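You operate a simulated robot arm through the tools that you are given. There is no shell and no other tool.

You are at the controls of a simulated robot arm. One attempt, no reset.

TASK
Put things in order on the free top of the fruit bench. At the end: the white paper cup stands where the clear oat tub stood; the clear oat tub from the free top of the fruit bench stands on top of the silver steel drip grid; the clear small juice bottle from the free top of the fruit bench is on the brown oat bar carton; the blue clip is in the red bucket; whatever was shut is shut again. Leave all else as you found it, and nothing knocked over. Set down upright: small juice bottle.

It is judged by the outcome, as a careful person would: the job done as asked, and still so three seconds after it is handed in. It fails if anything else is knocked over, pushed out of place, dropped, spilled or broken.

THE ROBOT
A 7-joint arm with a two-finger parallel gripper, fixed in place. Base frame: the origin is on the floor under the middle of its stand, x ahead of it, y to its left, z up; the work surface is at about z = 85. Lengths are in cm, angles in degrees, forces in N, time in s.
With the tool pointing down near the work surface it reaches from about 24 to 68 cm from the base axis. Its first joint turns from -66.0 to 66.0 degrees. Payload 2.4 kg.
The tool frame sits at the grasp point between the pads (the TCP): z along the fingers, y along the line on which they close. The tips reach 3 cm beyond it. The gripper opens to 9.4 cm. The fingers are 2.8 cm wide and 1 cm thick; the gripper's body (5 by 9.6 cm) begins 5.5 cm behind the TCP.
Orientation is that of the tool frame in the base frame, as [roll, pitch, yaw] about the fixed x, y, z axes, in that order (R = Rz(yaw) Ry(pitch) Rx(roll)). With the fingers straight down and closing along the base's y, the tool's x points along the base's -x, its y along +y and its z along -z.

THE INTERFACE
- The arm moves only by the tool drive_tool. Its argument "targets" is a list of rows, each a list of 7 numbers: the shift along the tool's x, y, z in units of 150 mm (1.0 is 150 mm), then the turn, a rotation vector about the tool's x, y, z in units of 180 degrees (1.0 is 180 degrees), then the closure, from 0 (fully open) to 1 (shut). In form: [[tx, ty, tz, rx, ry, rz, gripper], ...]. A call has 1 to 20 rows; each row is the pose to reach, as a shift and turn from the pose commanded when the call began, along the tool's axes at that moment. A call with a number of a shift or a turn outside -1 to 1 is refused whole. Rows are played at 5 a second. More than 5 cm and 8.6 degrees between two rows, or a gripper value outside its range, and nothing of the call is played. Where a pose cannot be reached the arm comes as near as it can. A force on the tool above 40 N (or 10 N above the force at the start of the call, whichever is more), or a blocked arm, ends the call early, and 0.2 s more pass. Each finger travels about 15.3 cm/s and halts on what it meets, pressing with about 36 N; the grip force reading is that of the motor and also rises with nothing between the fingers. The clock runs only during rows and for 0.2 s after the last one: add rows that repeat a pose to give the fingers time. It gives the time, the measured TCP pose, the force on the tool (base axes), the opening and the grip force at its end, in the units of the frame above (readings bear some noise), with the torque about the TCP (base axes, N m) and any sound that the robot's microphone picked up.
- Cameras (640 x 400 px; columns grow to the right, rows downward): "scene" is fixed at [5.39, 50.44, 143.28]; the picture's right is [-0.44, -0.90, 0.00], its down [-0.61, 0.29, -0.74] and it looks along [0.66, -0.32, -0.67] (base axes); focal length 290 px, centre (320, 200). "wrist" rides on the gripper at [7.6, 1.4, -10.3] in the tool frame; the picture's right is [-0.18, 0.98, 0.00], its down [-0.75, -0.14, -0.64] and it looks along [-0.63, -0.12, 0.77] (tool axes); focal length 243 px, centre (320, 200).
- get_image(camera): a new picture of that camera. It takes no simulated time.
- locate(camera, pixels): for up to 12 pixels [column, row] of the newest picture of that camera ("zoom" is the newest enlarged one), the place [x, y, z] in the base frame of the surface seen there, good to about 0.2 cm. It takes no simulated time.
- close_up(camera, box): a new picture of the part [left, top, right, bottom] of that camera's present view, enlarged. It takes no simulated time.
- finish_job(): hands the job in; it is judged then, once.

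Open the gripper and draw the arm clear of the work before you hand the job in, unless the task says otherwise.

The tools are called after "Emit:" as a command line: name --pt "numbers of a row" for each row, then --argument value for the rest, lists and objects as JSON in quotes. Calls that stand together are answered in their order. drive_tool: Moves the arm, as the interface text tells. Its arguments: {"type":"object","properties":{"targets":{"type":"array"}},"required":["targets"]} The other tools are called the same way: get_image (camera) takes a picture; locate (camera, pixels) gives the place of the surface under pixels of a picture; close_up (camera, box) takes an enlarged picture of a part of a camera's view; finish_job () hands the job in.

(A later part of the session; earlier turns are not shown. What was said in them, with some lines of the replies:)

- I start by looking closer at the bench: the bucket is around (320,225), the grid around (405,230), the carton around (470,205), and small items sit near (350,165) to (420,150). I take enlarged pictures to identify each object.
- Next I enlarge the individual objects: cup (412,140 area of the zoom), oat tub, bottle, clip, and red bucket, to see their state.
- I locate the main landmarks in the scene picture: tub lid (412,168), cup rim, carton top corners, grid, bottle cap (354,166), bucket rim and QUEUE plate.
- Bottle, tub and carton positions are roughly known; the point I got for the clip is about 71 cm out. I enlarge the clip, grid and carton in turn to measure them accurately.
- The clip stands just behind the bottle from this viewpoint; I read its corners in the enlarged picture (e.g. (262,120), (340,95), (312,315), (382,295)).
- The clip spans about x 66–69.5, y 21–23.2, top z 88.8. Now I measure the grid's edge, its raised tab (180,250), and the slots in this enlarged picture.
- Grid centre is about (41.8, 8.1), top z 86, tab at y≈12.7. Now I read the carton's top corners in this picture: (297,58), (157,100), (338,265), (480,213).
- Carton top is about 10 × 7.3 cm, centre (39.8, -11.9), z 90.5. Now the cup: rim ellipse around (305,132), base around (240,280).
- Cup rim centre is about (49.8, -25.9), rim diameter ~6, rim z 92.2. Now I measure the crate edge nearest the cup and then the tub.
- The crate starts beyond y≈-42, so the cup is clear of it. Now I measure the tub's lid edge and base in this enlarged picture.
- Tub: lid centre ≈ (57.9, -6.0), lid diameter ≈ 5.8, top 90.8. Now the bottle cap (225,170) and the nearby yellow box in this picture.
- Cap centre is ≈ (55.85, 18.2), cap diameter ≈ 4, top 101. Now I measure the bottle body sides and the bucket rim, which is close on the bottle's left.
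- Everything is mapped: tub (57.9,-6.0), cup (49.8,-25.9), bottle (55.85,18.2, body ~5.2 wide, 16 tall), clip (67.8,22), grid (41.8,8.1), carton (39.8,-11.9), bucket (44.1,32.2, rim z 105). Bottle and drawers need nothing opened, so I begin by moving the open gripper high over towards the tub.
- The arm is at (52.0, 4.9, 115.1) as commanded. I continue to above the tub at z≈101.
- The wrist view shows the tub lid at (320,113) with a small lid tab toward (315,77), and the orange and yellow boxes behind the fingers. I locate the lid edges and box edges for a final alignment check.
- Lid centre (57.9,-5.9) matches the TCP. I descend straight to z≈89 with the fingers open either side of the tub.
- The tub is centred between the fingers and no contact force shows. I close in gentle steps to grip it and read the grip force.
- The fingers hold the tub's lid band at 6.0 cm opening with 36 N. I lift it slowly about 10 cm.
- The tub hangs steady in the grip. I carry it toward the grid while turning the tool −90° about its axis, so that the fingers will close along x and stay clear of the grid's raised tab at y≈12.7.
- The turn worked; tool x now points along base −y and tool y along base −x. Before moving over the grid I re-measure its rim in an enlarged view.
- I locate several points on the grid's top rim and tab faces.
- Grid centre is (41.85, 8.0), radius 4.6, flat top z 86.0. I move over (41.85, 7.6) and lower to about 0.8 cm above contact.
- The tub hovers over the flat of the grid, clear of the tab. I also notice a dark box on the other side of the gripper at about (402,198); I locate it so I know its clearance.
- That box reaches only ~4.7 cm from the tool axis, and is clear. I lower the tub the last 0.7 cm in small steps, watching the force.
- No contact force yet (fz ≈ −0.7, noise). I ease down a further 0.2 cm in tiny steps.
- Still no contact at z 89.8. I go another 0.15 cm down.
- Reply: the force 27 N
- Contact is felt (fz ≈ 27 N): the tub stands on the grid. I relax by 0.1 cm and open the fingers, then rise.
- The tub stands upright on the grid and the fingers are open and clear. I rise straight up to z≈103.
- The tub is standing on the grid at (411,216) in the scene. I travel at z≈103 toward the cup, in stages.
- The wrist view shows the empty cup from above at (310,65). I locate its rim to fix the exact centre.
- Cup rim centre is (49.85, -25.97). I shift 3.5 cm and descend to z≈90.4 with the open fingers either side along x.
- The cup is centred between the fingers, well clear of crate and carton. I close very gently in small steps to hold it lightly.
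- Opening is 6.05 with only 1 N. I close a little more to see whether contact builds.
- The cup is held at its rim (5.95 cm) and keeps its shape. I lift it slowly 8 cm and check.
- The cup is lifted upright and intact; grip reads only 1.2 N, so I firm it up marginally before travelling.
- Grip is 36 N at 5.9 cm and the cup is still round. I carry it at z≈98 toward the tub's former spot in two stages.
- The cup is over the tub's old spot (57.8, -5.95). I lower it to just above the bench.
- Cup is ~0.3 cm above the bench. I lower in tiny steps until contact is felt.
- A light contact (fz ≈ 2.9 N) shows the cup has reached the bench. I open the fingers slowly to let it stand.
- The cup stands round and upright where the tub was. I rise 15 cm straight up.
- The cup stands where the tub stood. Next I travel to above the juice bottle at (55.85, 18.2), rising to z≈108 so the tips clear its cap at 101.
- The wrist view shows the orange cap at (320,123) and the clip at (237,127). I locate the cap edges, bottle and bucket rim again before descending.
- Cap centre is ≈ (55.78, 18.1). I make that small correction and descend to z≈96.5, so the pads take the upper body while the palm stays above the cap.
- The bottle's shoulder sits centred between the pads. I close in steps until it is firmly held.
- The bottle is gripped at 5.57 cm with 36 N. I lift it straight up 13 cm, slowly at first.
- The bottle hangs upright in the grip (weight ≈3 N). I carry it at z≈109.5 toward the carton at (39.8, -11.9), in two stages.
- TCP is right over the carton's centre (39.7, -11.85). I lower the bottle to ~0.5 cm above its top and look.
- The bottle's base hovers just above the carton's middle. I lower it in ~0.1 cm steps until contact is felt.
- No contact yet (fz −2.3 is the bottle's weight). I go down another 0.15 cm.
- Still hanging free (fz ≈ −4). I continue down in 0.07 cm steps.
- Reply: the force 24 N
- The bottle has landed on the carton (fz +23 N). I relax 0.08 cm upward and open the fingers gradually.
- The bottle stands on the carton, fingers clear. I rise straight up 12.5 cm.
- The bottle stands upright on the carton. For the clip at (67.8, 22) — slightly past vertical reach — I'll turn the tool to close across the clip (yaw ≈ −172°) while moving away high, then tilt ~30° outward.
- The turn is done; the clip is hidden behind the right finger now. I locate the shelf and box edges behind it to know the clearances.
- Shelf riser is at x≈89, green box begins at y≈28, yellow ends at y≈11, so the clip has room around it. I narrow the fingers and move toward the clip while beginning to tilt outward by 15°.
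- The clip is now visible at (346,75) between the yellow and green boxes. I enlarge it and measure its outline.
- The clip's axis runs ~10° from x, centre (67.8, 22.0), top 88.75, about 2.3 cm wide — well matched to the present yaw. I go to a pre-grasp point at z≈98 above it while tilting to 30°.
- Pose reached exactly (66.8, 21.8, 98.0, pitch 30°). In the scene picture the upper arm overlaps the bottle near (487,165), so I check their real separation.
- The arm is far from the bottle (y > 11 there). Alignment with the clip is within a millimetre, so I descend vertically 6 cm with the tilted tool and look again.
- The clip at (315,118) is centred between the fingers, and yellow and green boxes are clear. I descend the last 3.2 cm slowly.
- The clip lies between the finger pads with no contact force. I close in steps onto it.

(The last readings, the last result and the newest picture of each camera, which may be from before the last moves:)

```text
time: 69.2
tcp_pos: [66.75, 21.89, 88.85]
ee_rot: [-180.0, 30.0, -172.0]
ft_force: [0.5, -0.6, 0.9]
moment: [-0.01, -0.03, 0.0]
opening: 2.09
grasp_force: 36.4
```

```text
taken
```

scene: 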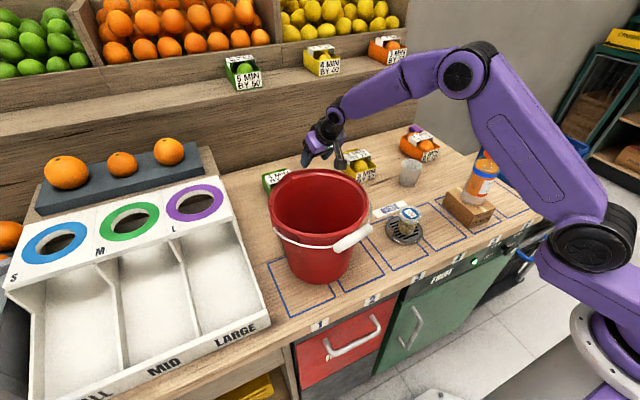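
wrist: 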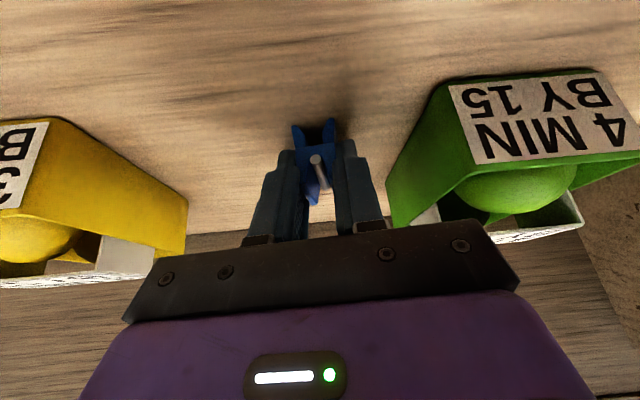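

The clip is gripped (2.09 cm, 36 N). I lift it vertically 14 cm, slowly at first.

Emit:
drive_tool --pt "-0.012 0 -0.0208 0 0 0 0.82" --pt "-0.04 0 -0.0693 0 0 0 0.82" --pt "-0.09 0 -0.1559 0 0 0 0.82" --pt "-0.15 0 -0.2598 0 0 0 0.82" --pt "-0.22 0 -0.381 0 0 0 0.82" --pt "-0.3 0 -0.5196 0 0 0 0.82" --pt "-0.38 0 -0.6582 0 0 0 0.82" --pt "-0.44 0 -0.7621 0 0 0 0.82" --pt "-0.4667 0 -0.8083 0 0 0 0.82"

Emit:
get_image --camera "wrist"

Emit:
get_image --camera "scene"

```text
time: 71.2
tcp_pos: [66.82, 21.89, 102.94]
ee_rot: [180.0, 30.0, -172.1]
ft_force: [0.2, 0.2, 0.3]
moment: [0.0, 0.02, 0.01]
opening: 2.07
grasp_force: 36.3
```

```text
taken
```

wrist: 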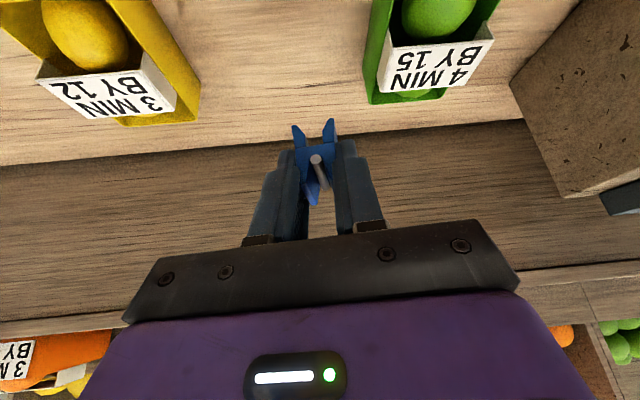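

```text
taken
```

scene: 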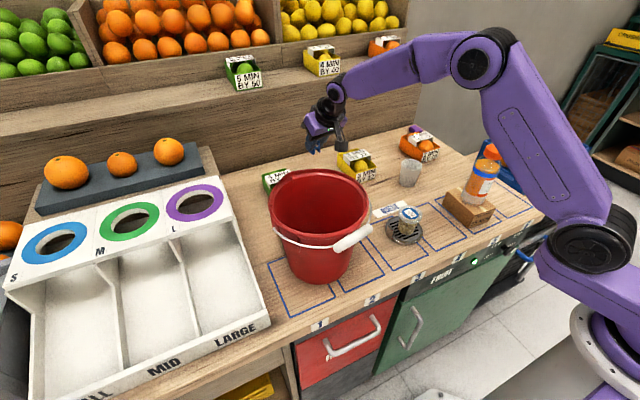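

The clip is securely in the fingers. I rise to z≈115 while moving back and returning the tool to vertical.

Emit:
drive_tool --pt "0.004 0.005 -0.07 0 0.012 0 0.82" --pt "0.01 0.013 -0.17 0 0.03 0 0.82" --pt "0.018 0.024 -0.31 0 0.055 0 0.82" --pt "0.027 0.035 -0.45 0 0.08 0 0.82" --pt "0.036 0.046 -0.59 0 0.105 0 0.82" --pt "0.044 0.057 -0.74 0 0.13 0 0.82" --pt "0.053 0.068 -0.88 0 0.153 0 0.82" --pt "0.057 0.0741 -0.957 0 0.1667 0 0.82" --pt "0.057 0.0741 -0.957 0 0.1667 0 0.82"

Emit:
get_image --camera "wrist"

Emit:
get_image --camera "scene"

```text
time: 73.2
tcp_pos: [58.82, 21.9, 114.82]
ee_rot: [180.0, 0.0, -172.2]
ft_force: [-1.5, 0.6, -0.6]
moment: [0.08, -0.03, 0.0]
opening: 2.1
grasp_force: 35.9
```

```text
taken
```

wrist: 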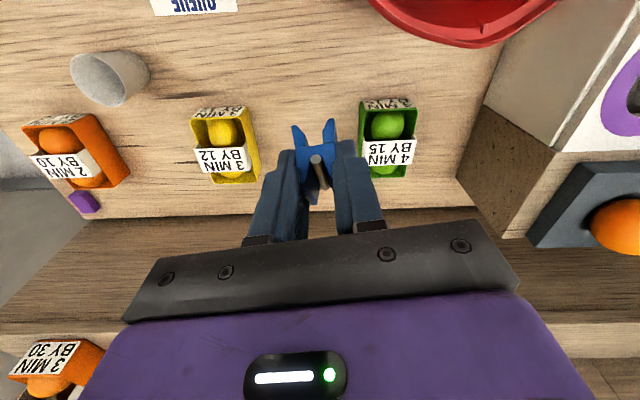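

```text
taken
```

scene: 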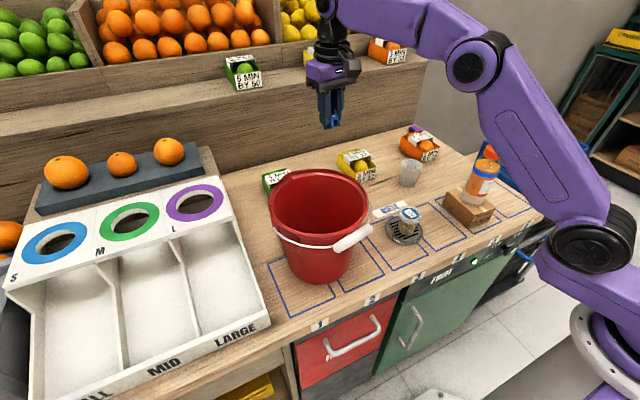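

The tool is vertical again with the clip held. I now move above the bucket, TCP toward (46, 32.4), at z≈117.

Emit:
drive_tool --pt "0.07 0.075 -0.05 0 0 0 0.82" --pt "0.18 0.194 -0.1 0 0 0 0.82" --pt "0.3 0.3235 -0.147 0 0 0 0.82" --pt "0.42 0.453 -0.147 0 0 0 0.82" --pt "0.54 0.5825 -0.147 0 0 0 0.82" --pt "0.65 0.701 -0.147 0 0 0 0.82" --pt "0.72 0.7765 -0.147 0 0 0 0.82" --pt "0.75 0.809 -0.147 0 0 0 0.82" --pt "0.75 0.809 -0.147 0 0 0 0.82"

Emit:
get_image --camera "wrist"

Emit:
get_image --camera "scene"

```text
time: 75.2
tcp_pos: [45.93, 32.37, 117.01]
ee_rot: [-180.0, -0.1, -172.1]
ft_force: [0.0, -0.2, -0.8]
moment: [-0.02, 0.01, -0.02]
opening: 2.08
grasp_force: 36.2
```

```text
taken
```

wrist: 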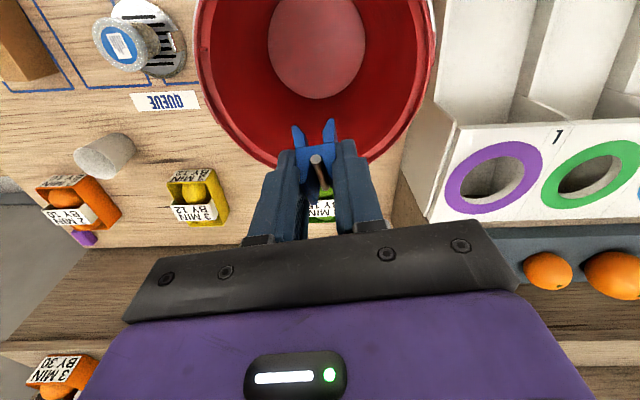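

```text
taken
```

scene: 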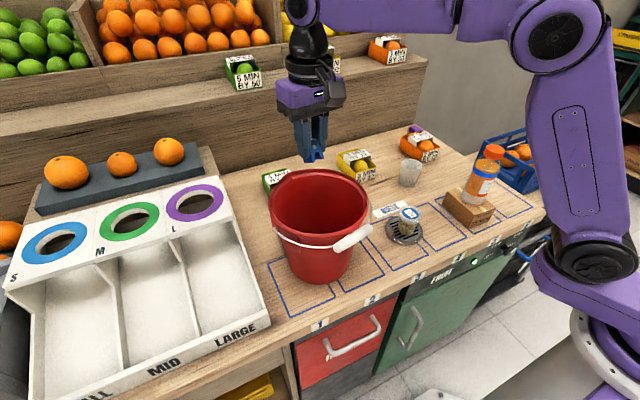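

The bucket interior is visible below; I locate its floor (316,40), floor edges, and rim points in the wrist picture.

Emit:
locate --camera "wrist" --pixels '[[316, 40], [272, 40], [362, 40], [316, 92], [230, 60], [410, 60], [203, 70], [430, 70], [260, 145], [375, 145], [215, 10], [420, 10]]'

```text
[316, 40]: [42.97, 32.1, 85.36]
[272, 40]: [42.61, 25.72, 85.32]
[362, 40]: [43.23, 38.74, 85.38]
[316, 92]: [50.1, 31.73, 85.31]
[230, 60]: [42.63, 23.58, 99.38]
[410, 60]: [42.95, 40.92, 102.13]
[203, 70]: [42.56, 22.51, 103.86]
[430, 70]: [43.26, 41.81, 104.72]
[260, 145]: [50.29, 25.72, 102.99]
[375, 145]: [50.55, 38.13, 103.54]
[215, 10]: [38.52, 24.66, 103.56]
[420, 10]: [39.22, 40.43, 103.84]
```

Bucket centre is ≈ (43.7, 32.15), floor z 85.4 with radius 6.5, inner rim radius ≈ 9.4; the tool with its camera fits. I lower 12 cm first and check.

Emit:
drive_tool --pt "0 -0.012 0.1 0 0 0 0.82" --pt "0 -0.012 0.24 0 0 0 0.82" --pt "0 -0.012 0.38 0 0 0 0.82" --pt "0 -0.012 0.52 0 0 0 0.82" --pt "0 -0.012 0.65 0 0 0 0.82" --pt "0 -0.012 0.75 0 0 0 0.82" --pt "0 -0.012 0.8 0 0 0 0.82" --pt "0 -0.012 0.8 0 0 0 0.82"

Emit:
get_image --camera "wrist"

Emit:
get_image --camera "scene"

```text
time: 77.0
tcp_pos: [45.91, 32.07, 104.93]
ee_rot: [-180.0, -0.1, -172.2]
ft_force: [-0.6, 0.3, -0.5]
moment: [-0.03, 0.01, 0.0]
opening: 2.1
grasp_force: 36.0
```

```text
taken
```

wrist: 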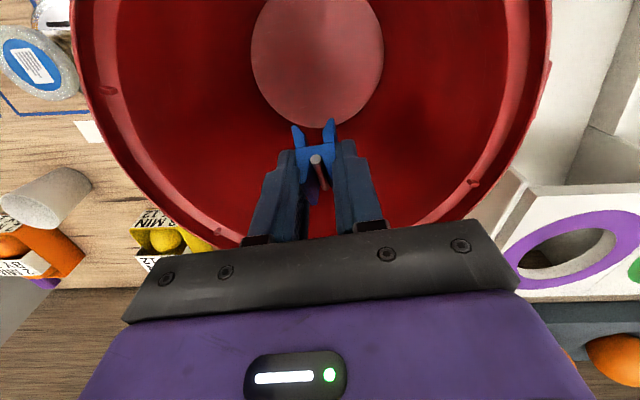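

```text
taken
```

scene: 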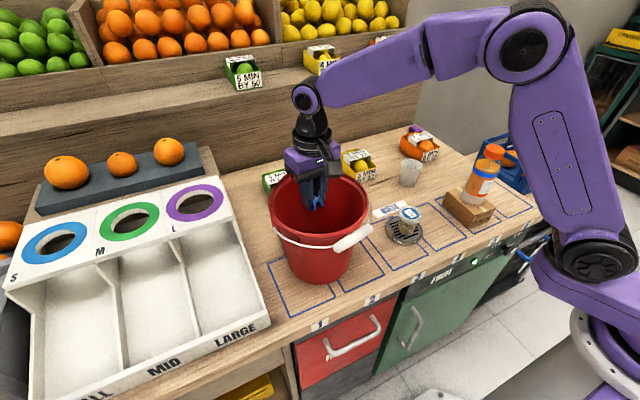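

The fingers are entering the bucket centrally. I lower 6 cm more and check clearance and force.

Emit:
drive_tool --pt "0 0 0.08 0 0 0 0.82" --pt "0 0 0.17 0 0 0 0.82" --pt "0 0 0.26 0 0 0 0.82" --pt "0 0 0.34 0 0 0 0.82" --pt "0 0 0.4 0 0 0 0.82" --pt "0 0 0.4 0 0 0 0.82"

Emit:
get_image --camera "wrist"

Emit:
close_up --camera "scene" --box '[250, 70, 400, 290]'

```text
time: 78.4
tcp_pos: [46.0, 32.27, 98.96]
ee_rot: [-180.0, 0.0, -172.1]
ft_force: [0.3, 0.1, 0.1]
moment: [0.03, 0.01, 0.02]
opening: 2.05
grasp_force: 36.6
```

```text
taken
```

wrist: 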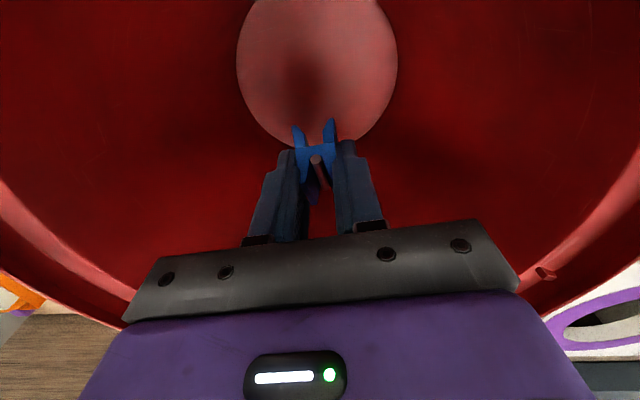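

```text
1.82 times, centred on (325, 180) of scene
```

zoom: 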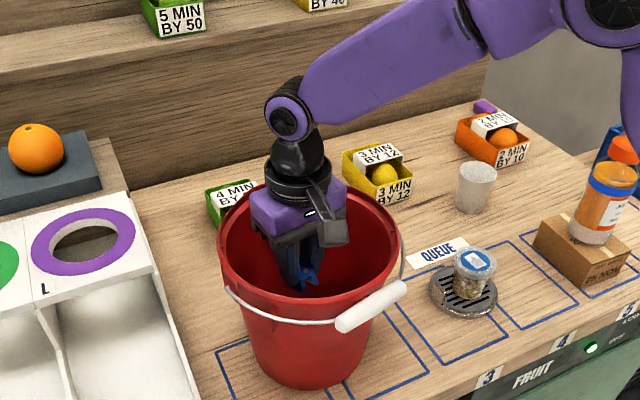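

Clearances look fine all round, no contact force. I lower 5 cm more so the clip is close to the bucket floor.

Emit:
drive_tool --pt "0 0 0.06 0 0 0 0.82" --pt "0 0 0.13 0 0 0 0.82" --pt "0 0 0.2 0 0 0 0.82" --pt "0 0 0.27 0 0 0 0.82" --pt "0 0 0.32 0 0 0 0.82" --pt "0 0 0.345 0 0 0 0.82" --pt "0 0 0.345 0 0 0 0.82"

Emit:
get_image --camera "wrist"

Emit:
close_up --camera "scene" --box '[250, 100, 400, 290]'

```text
time: 80.0
tcp_pos: [46.05, 32.16, 93.95]
ee_rot: [-179.9, 0.0, -172.1]
ft_force: [-0.6, 0.4, 0.6]
moment: [-0.04, 0.02, -0.03]
opening: 2.09
grasp_force: 36.1
```

```text
taken
```

wrist: 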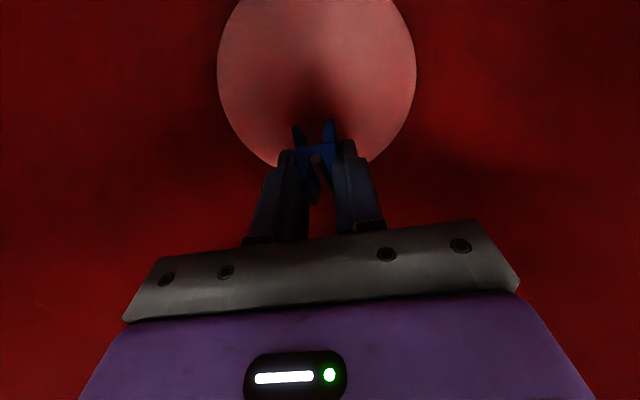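

```text
2.11 times, centred on (325, 195) of scene
```

zoom: 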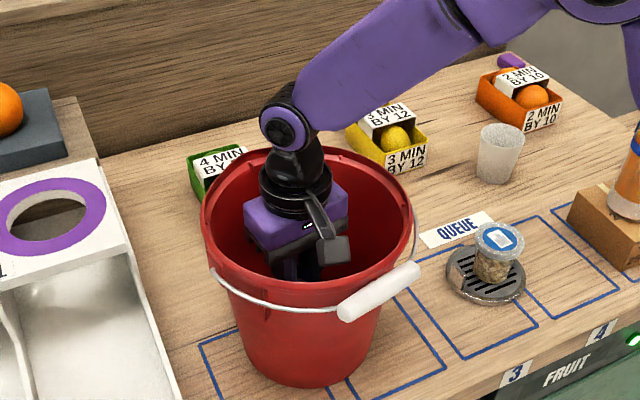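

Still no contact. I lower 2 cm more, then open the fingers part-way to release the clip onto the floor of the bucket.

Emit:
drive_tool --pt "0 0 0.05 0 0 0 0.82" --pt "0 0 0.1 0 0 0 0.82" --pt "0 0 0.13 0 0 0 0.82" --pt "0 0 0.13 0 0 0 0.78" --pt "0 0 0.13 0 0 0 0.72" --pt "0 0 0.13 0 0 0 0.62" --pt "0 0 0.13 0 0 0 0.55" --pt "0 0 0.13 0 0 0 0.55" --pt "0 0 0.13 0 0 0 0.55"

Emit:
get_image --camera "wrist"

```text
time: 82.0
tcp_pos: [45.89, 32.29, 91.93]
ee_rot: [180.0, 0.0, -172.1]
ft_force: [-0.1, 0.1, -0.2]
moment: [-0.01, -0.01, 0.02]
opening: 4.23
grasp_force: 0.0
```

```text
taken
```

wrist: 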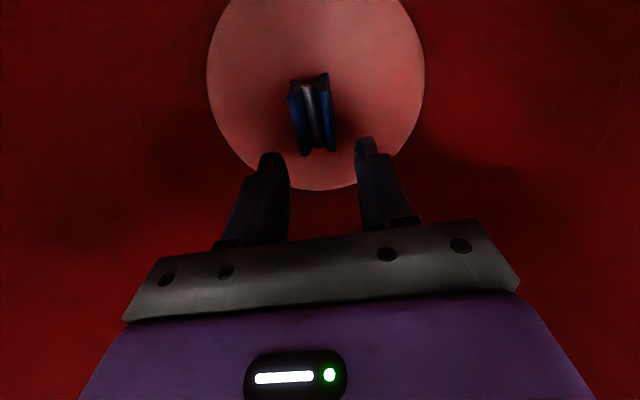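

The clip has come to rest on the bucket floor at (312,115) in the wrist picture. I rise straight up out of the bucket with the fingers kept narrow.

Emit:
drive_tool --pt "0 0 -0.06 0 0 0 0.55" --pt "0 0 -0.18 0 0 0 0.55" --pt "0 0 -0.34 0 0 0 0.55" --pt "0 0 -0.5 0 0 0 0.55" --pt "0 0 -0.66 0 0 0 0.55" --pt "0 0 -0.82 0 0 0 0.55" --pt "0 0 -0.98 0 0 0 0.55"

Emit:
drive_tool --pt "0 0 -0.16 0 0 0 0.55" --pt "0 0 -0.34 0 0 0 0.55" --pt "0 0 -0.52 0 0 0 0.55" --pt "0 0 -0.68 0 0 0 0.55" --pt "0 0 -0.8 0 0 0 0.55" --pt "0 0 -0.8 0 0 0 0.55"

Emit:
get_image --camera "wrist"

Emit:
get_image --camera "scene"

```text
time: 83.6
tcp_pos: [46.0, 32.26, 106.68]
ee_rot: [-180.0, 0.0, -172.2]
ft_force: [0.4, -0.7, -0.4]
moment: [-0.01, -0.01, -0.01]
opening: 4.25
grasp_force: 0.0
```

```text
time: 85.0
tcp_pos: [45.94, 32.09, 118.74]
ee_rot: [-180.0, 0.0, -172.1]
ft_force: [-0.1, -0.5, 0.4]
moment: [0.0, -0.02, -0.01]
opening: 4.24
grasp_force: 0.0
```

```text
taken
```

wrist: 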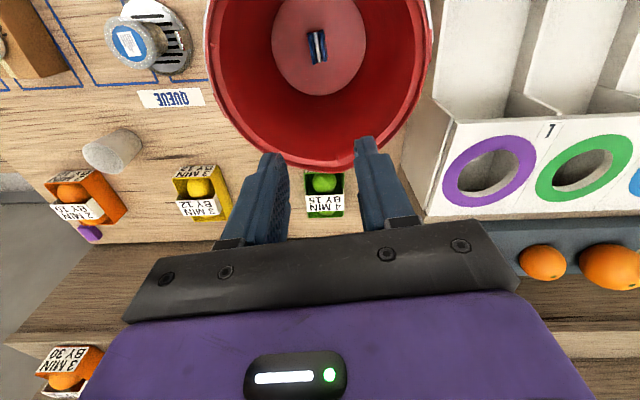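

```text
taken
```

scene: 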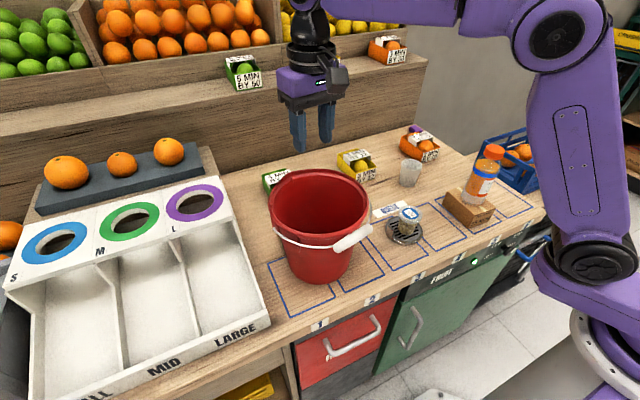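

The clip lies in the bucket at (317,45) of the wrist view and everything else stands. I draw the arm back to its starting area and open the gripper fully.

Emit:
drive_tool --pt "0.08 -0.1 -0.08 0 0 0 0.4" --pt "0.2 -0.25 -0.153 0 0 0 0.2" --pt "0.32 -0.4 -0.153 0 0 0 0" --pt "0.44 -0.55 -0.153 0 0 0 0" --pt "0.55 -0.69 -0.153 0 0 0 0" --pt "0.62 -0.78 -0.153 0 0 0 0" --pt "0.642 -0.807 -0.153 0 0 0 0" --pt "0.642 -0.807 -0.153 0 0 0 0"

Emit:
get_image --camera "wrist"

Emit:
get_image --camera "scene"

Emit:
close_up --camera "scene" --box '[330, 120, 560, 264]'

```text
time: 86.8
tcp_pos: [38.04, 18.85, 120.99]
ee_rot: [-180.0, 0.0, -172.1]
ft_force: [0.0, -0.9, 0.1]
moment: [-0.03, 0.01, -0.02]
opening: 9.4
grasp_force: 0.1
```

```text
taken
```

wrist: 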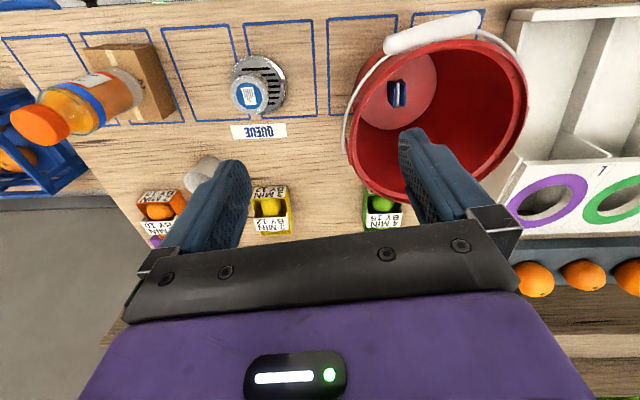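

```text
taken
```

scene: 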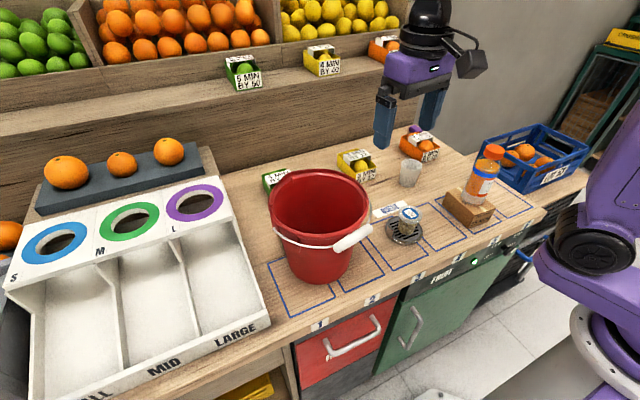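

```text
2.78 times, centred on (445, 192) of scene
```

zoom: 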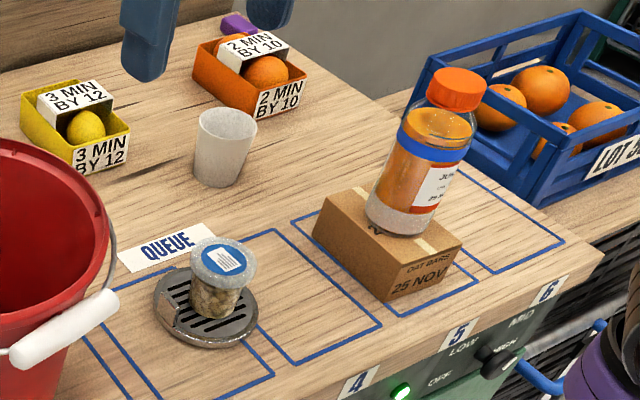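

Everything looks in place. I verify positions: bottle cap (≈(492,152) scene), cup rim, tub lid, carton corners and bucket rim.

Emit:
locate --camera "zoom" --pixels '[[456, 88], [428, 80], [484, 97], [367, 222], [425, 235], [227, 125], [198, 120], [257, 128], [224, 260], [370, 190], [315, 235], [385, 270]]'

Emit:
locate --camera "scene" --pixels '[[270, 208], [315, 171], [366, 195], [275, 222], [340, 238], [388, 227], [352, 238]]'

Emit:
close_up --camera "scene" --box '[380, 200, 436, 250]'

```text
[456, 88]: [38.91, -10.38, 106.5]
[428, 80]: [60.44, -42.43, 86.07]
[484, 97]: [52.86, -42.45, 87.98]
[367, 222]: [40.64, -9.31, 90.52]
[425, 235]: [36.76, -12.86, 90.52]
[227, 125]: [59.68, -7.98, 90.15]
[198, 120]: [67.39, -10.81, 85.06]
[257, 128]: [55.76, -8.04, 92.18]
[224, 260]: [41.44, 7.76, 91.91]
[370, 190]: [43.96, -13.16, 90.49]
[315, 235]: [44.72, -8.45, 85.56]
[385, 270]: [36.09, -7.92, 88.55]
```

```text
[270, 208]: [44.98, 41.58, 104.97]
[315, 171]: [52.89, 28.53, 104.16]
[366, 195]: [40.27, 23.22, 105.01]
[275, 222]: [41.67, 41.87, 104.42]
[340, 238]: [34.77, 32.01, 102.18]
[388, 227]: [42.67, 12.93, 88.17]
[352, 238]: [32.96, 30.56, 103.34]
```

```text
8.00 times, centred on (408, 225) of scene
```

zoom: 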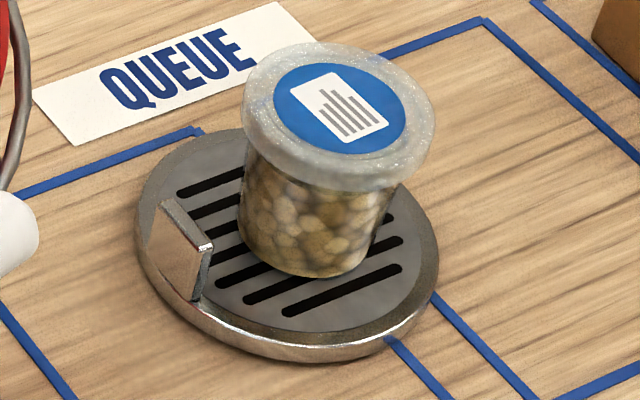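

Bucket, grid and carton are unmoved; tub sits on the grid's flat. One last check: the bottle's uprightness, by comparing cap centre and base in a close-up.

Emit:
close_up --camera "scene" --box '[456, 140, 512, 210]'

```text
5.71 times, centred on (484, 175) of scene
```

zoom: 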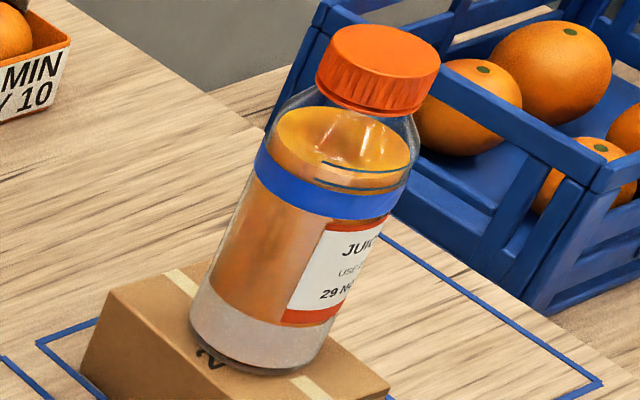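

I locate points around the cap top and the base outline to confirm they share the same vertical axis.

Emit:
locate --camera "zoom" --pixels '[[322, 42], [436, 62], [385, 28], [375, 78], [380, 52], [192, 325], [225, 362], [265, 373], [310, 365], [405, 50], [350, 50]]'

```text
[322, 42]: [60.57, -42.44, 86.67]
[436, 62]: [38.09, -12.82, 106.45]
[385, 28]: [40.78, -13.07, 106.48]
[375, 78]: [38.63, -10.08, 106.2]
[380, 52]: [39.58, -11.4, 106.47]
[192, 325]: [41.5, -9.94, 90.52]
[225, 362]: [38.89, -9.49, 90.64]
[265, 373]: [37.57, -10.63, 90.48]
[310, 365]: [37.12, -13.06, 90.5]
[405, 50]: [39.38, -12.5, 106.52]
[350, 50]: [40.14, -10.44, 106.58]
```

Cap top is level at z≈106.5 and centred at about (39.6, −11.7), over the base on the carton, so the bottle stands upright. All four placements are done, no drawer or door was opened, and the arm is clear with the gripper open. I hand the job in.

Emit:
finish_job

```text
The job is handed in.
```

The job is handed in, and my last pictures and measurements show all four items where you asked:

- **Oat tub:** it stands upright on the flat part of the steel drip grid, clear of the raised tab.
- **Paper cup:** it stands upright and keeps its shape where the tub stood.
- **Juice bottle:** it stands upright near the middle of the oat bar carton. Its cap is level and centred over its base.
- **Blue clip:** it lies on the floor of the red bucket, released about 2 cm above it.

I opened nothing, so everything that was shut stayed shut. The bucket, grid and carton measured the same as at the start, and the fruit boxes and crate look undisturbed. The gripper is open and the arm is back above its starting spot, clear of the bench.

I left out the short note you asked for ahead of each call twice: once while lowering the cup, and once while locating the clip.
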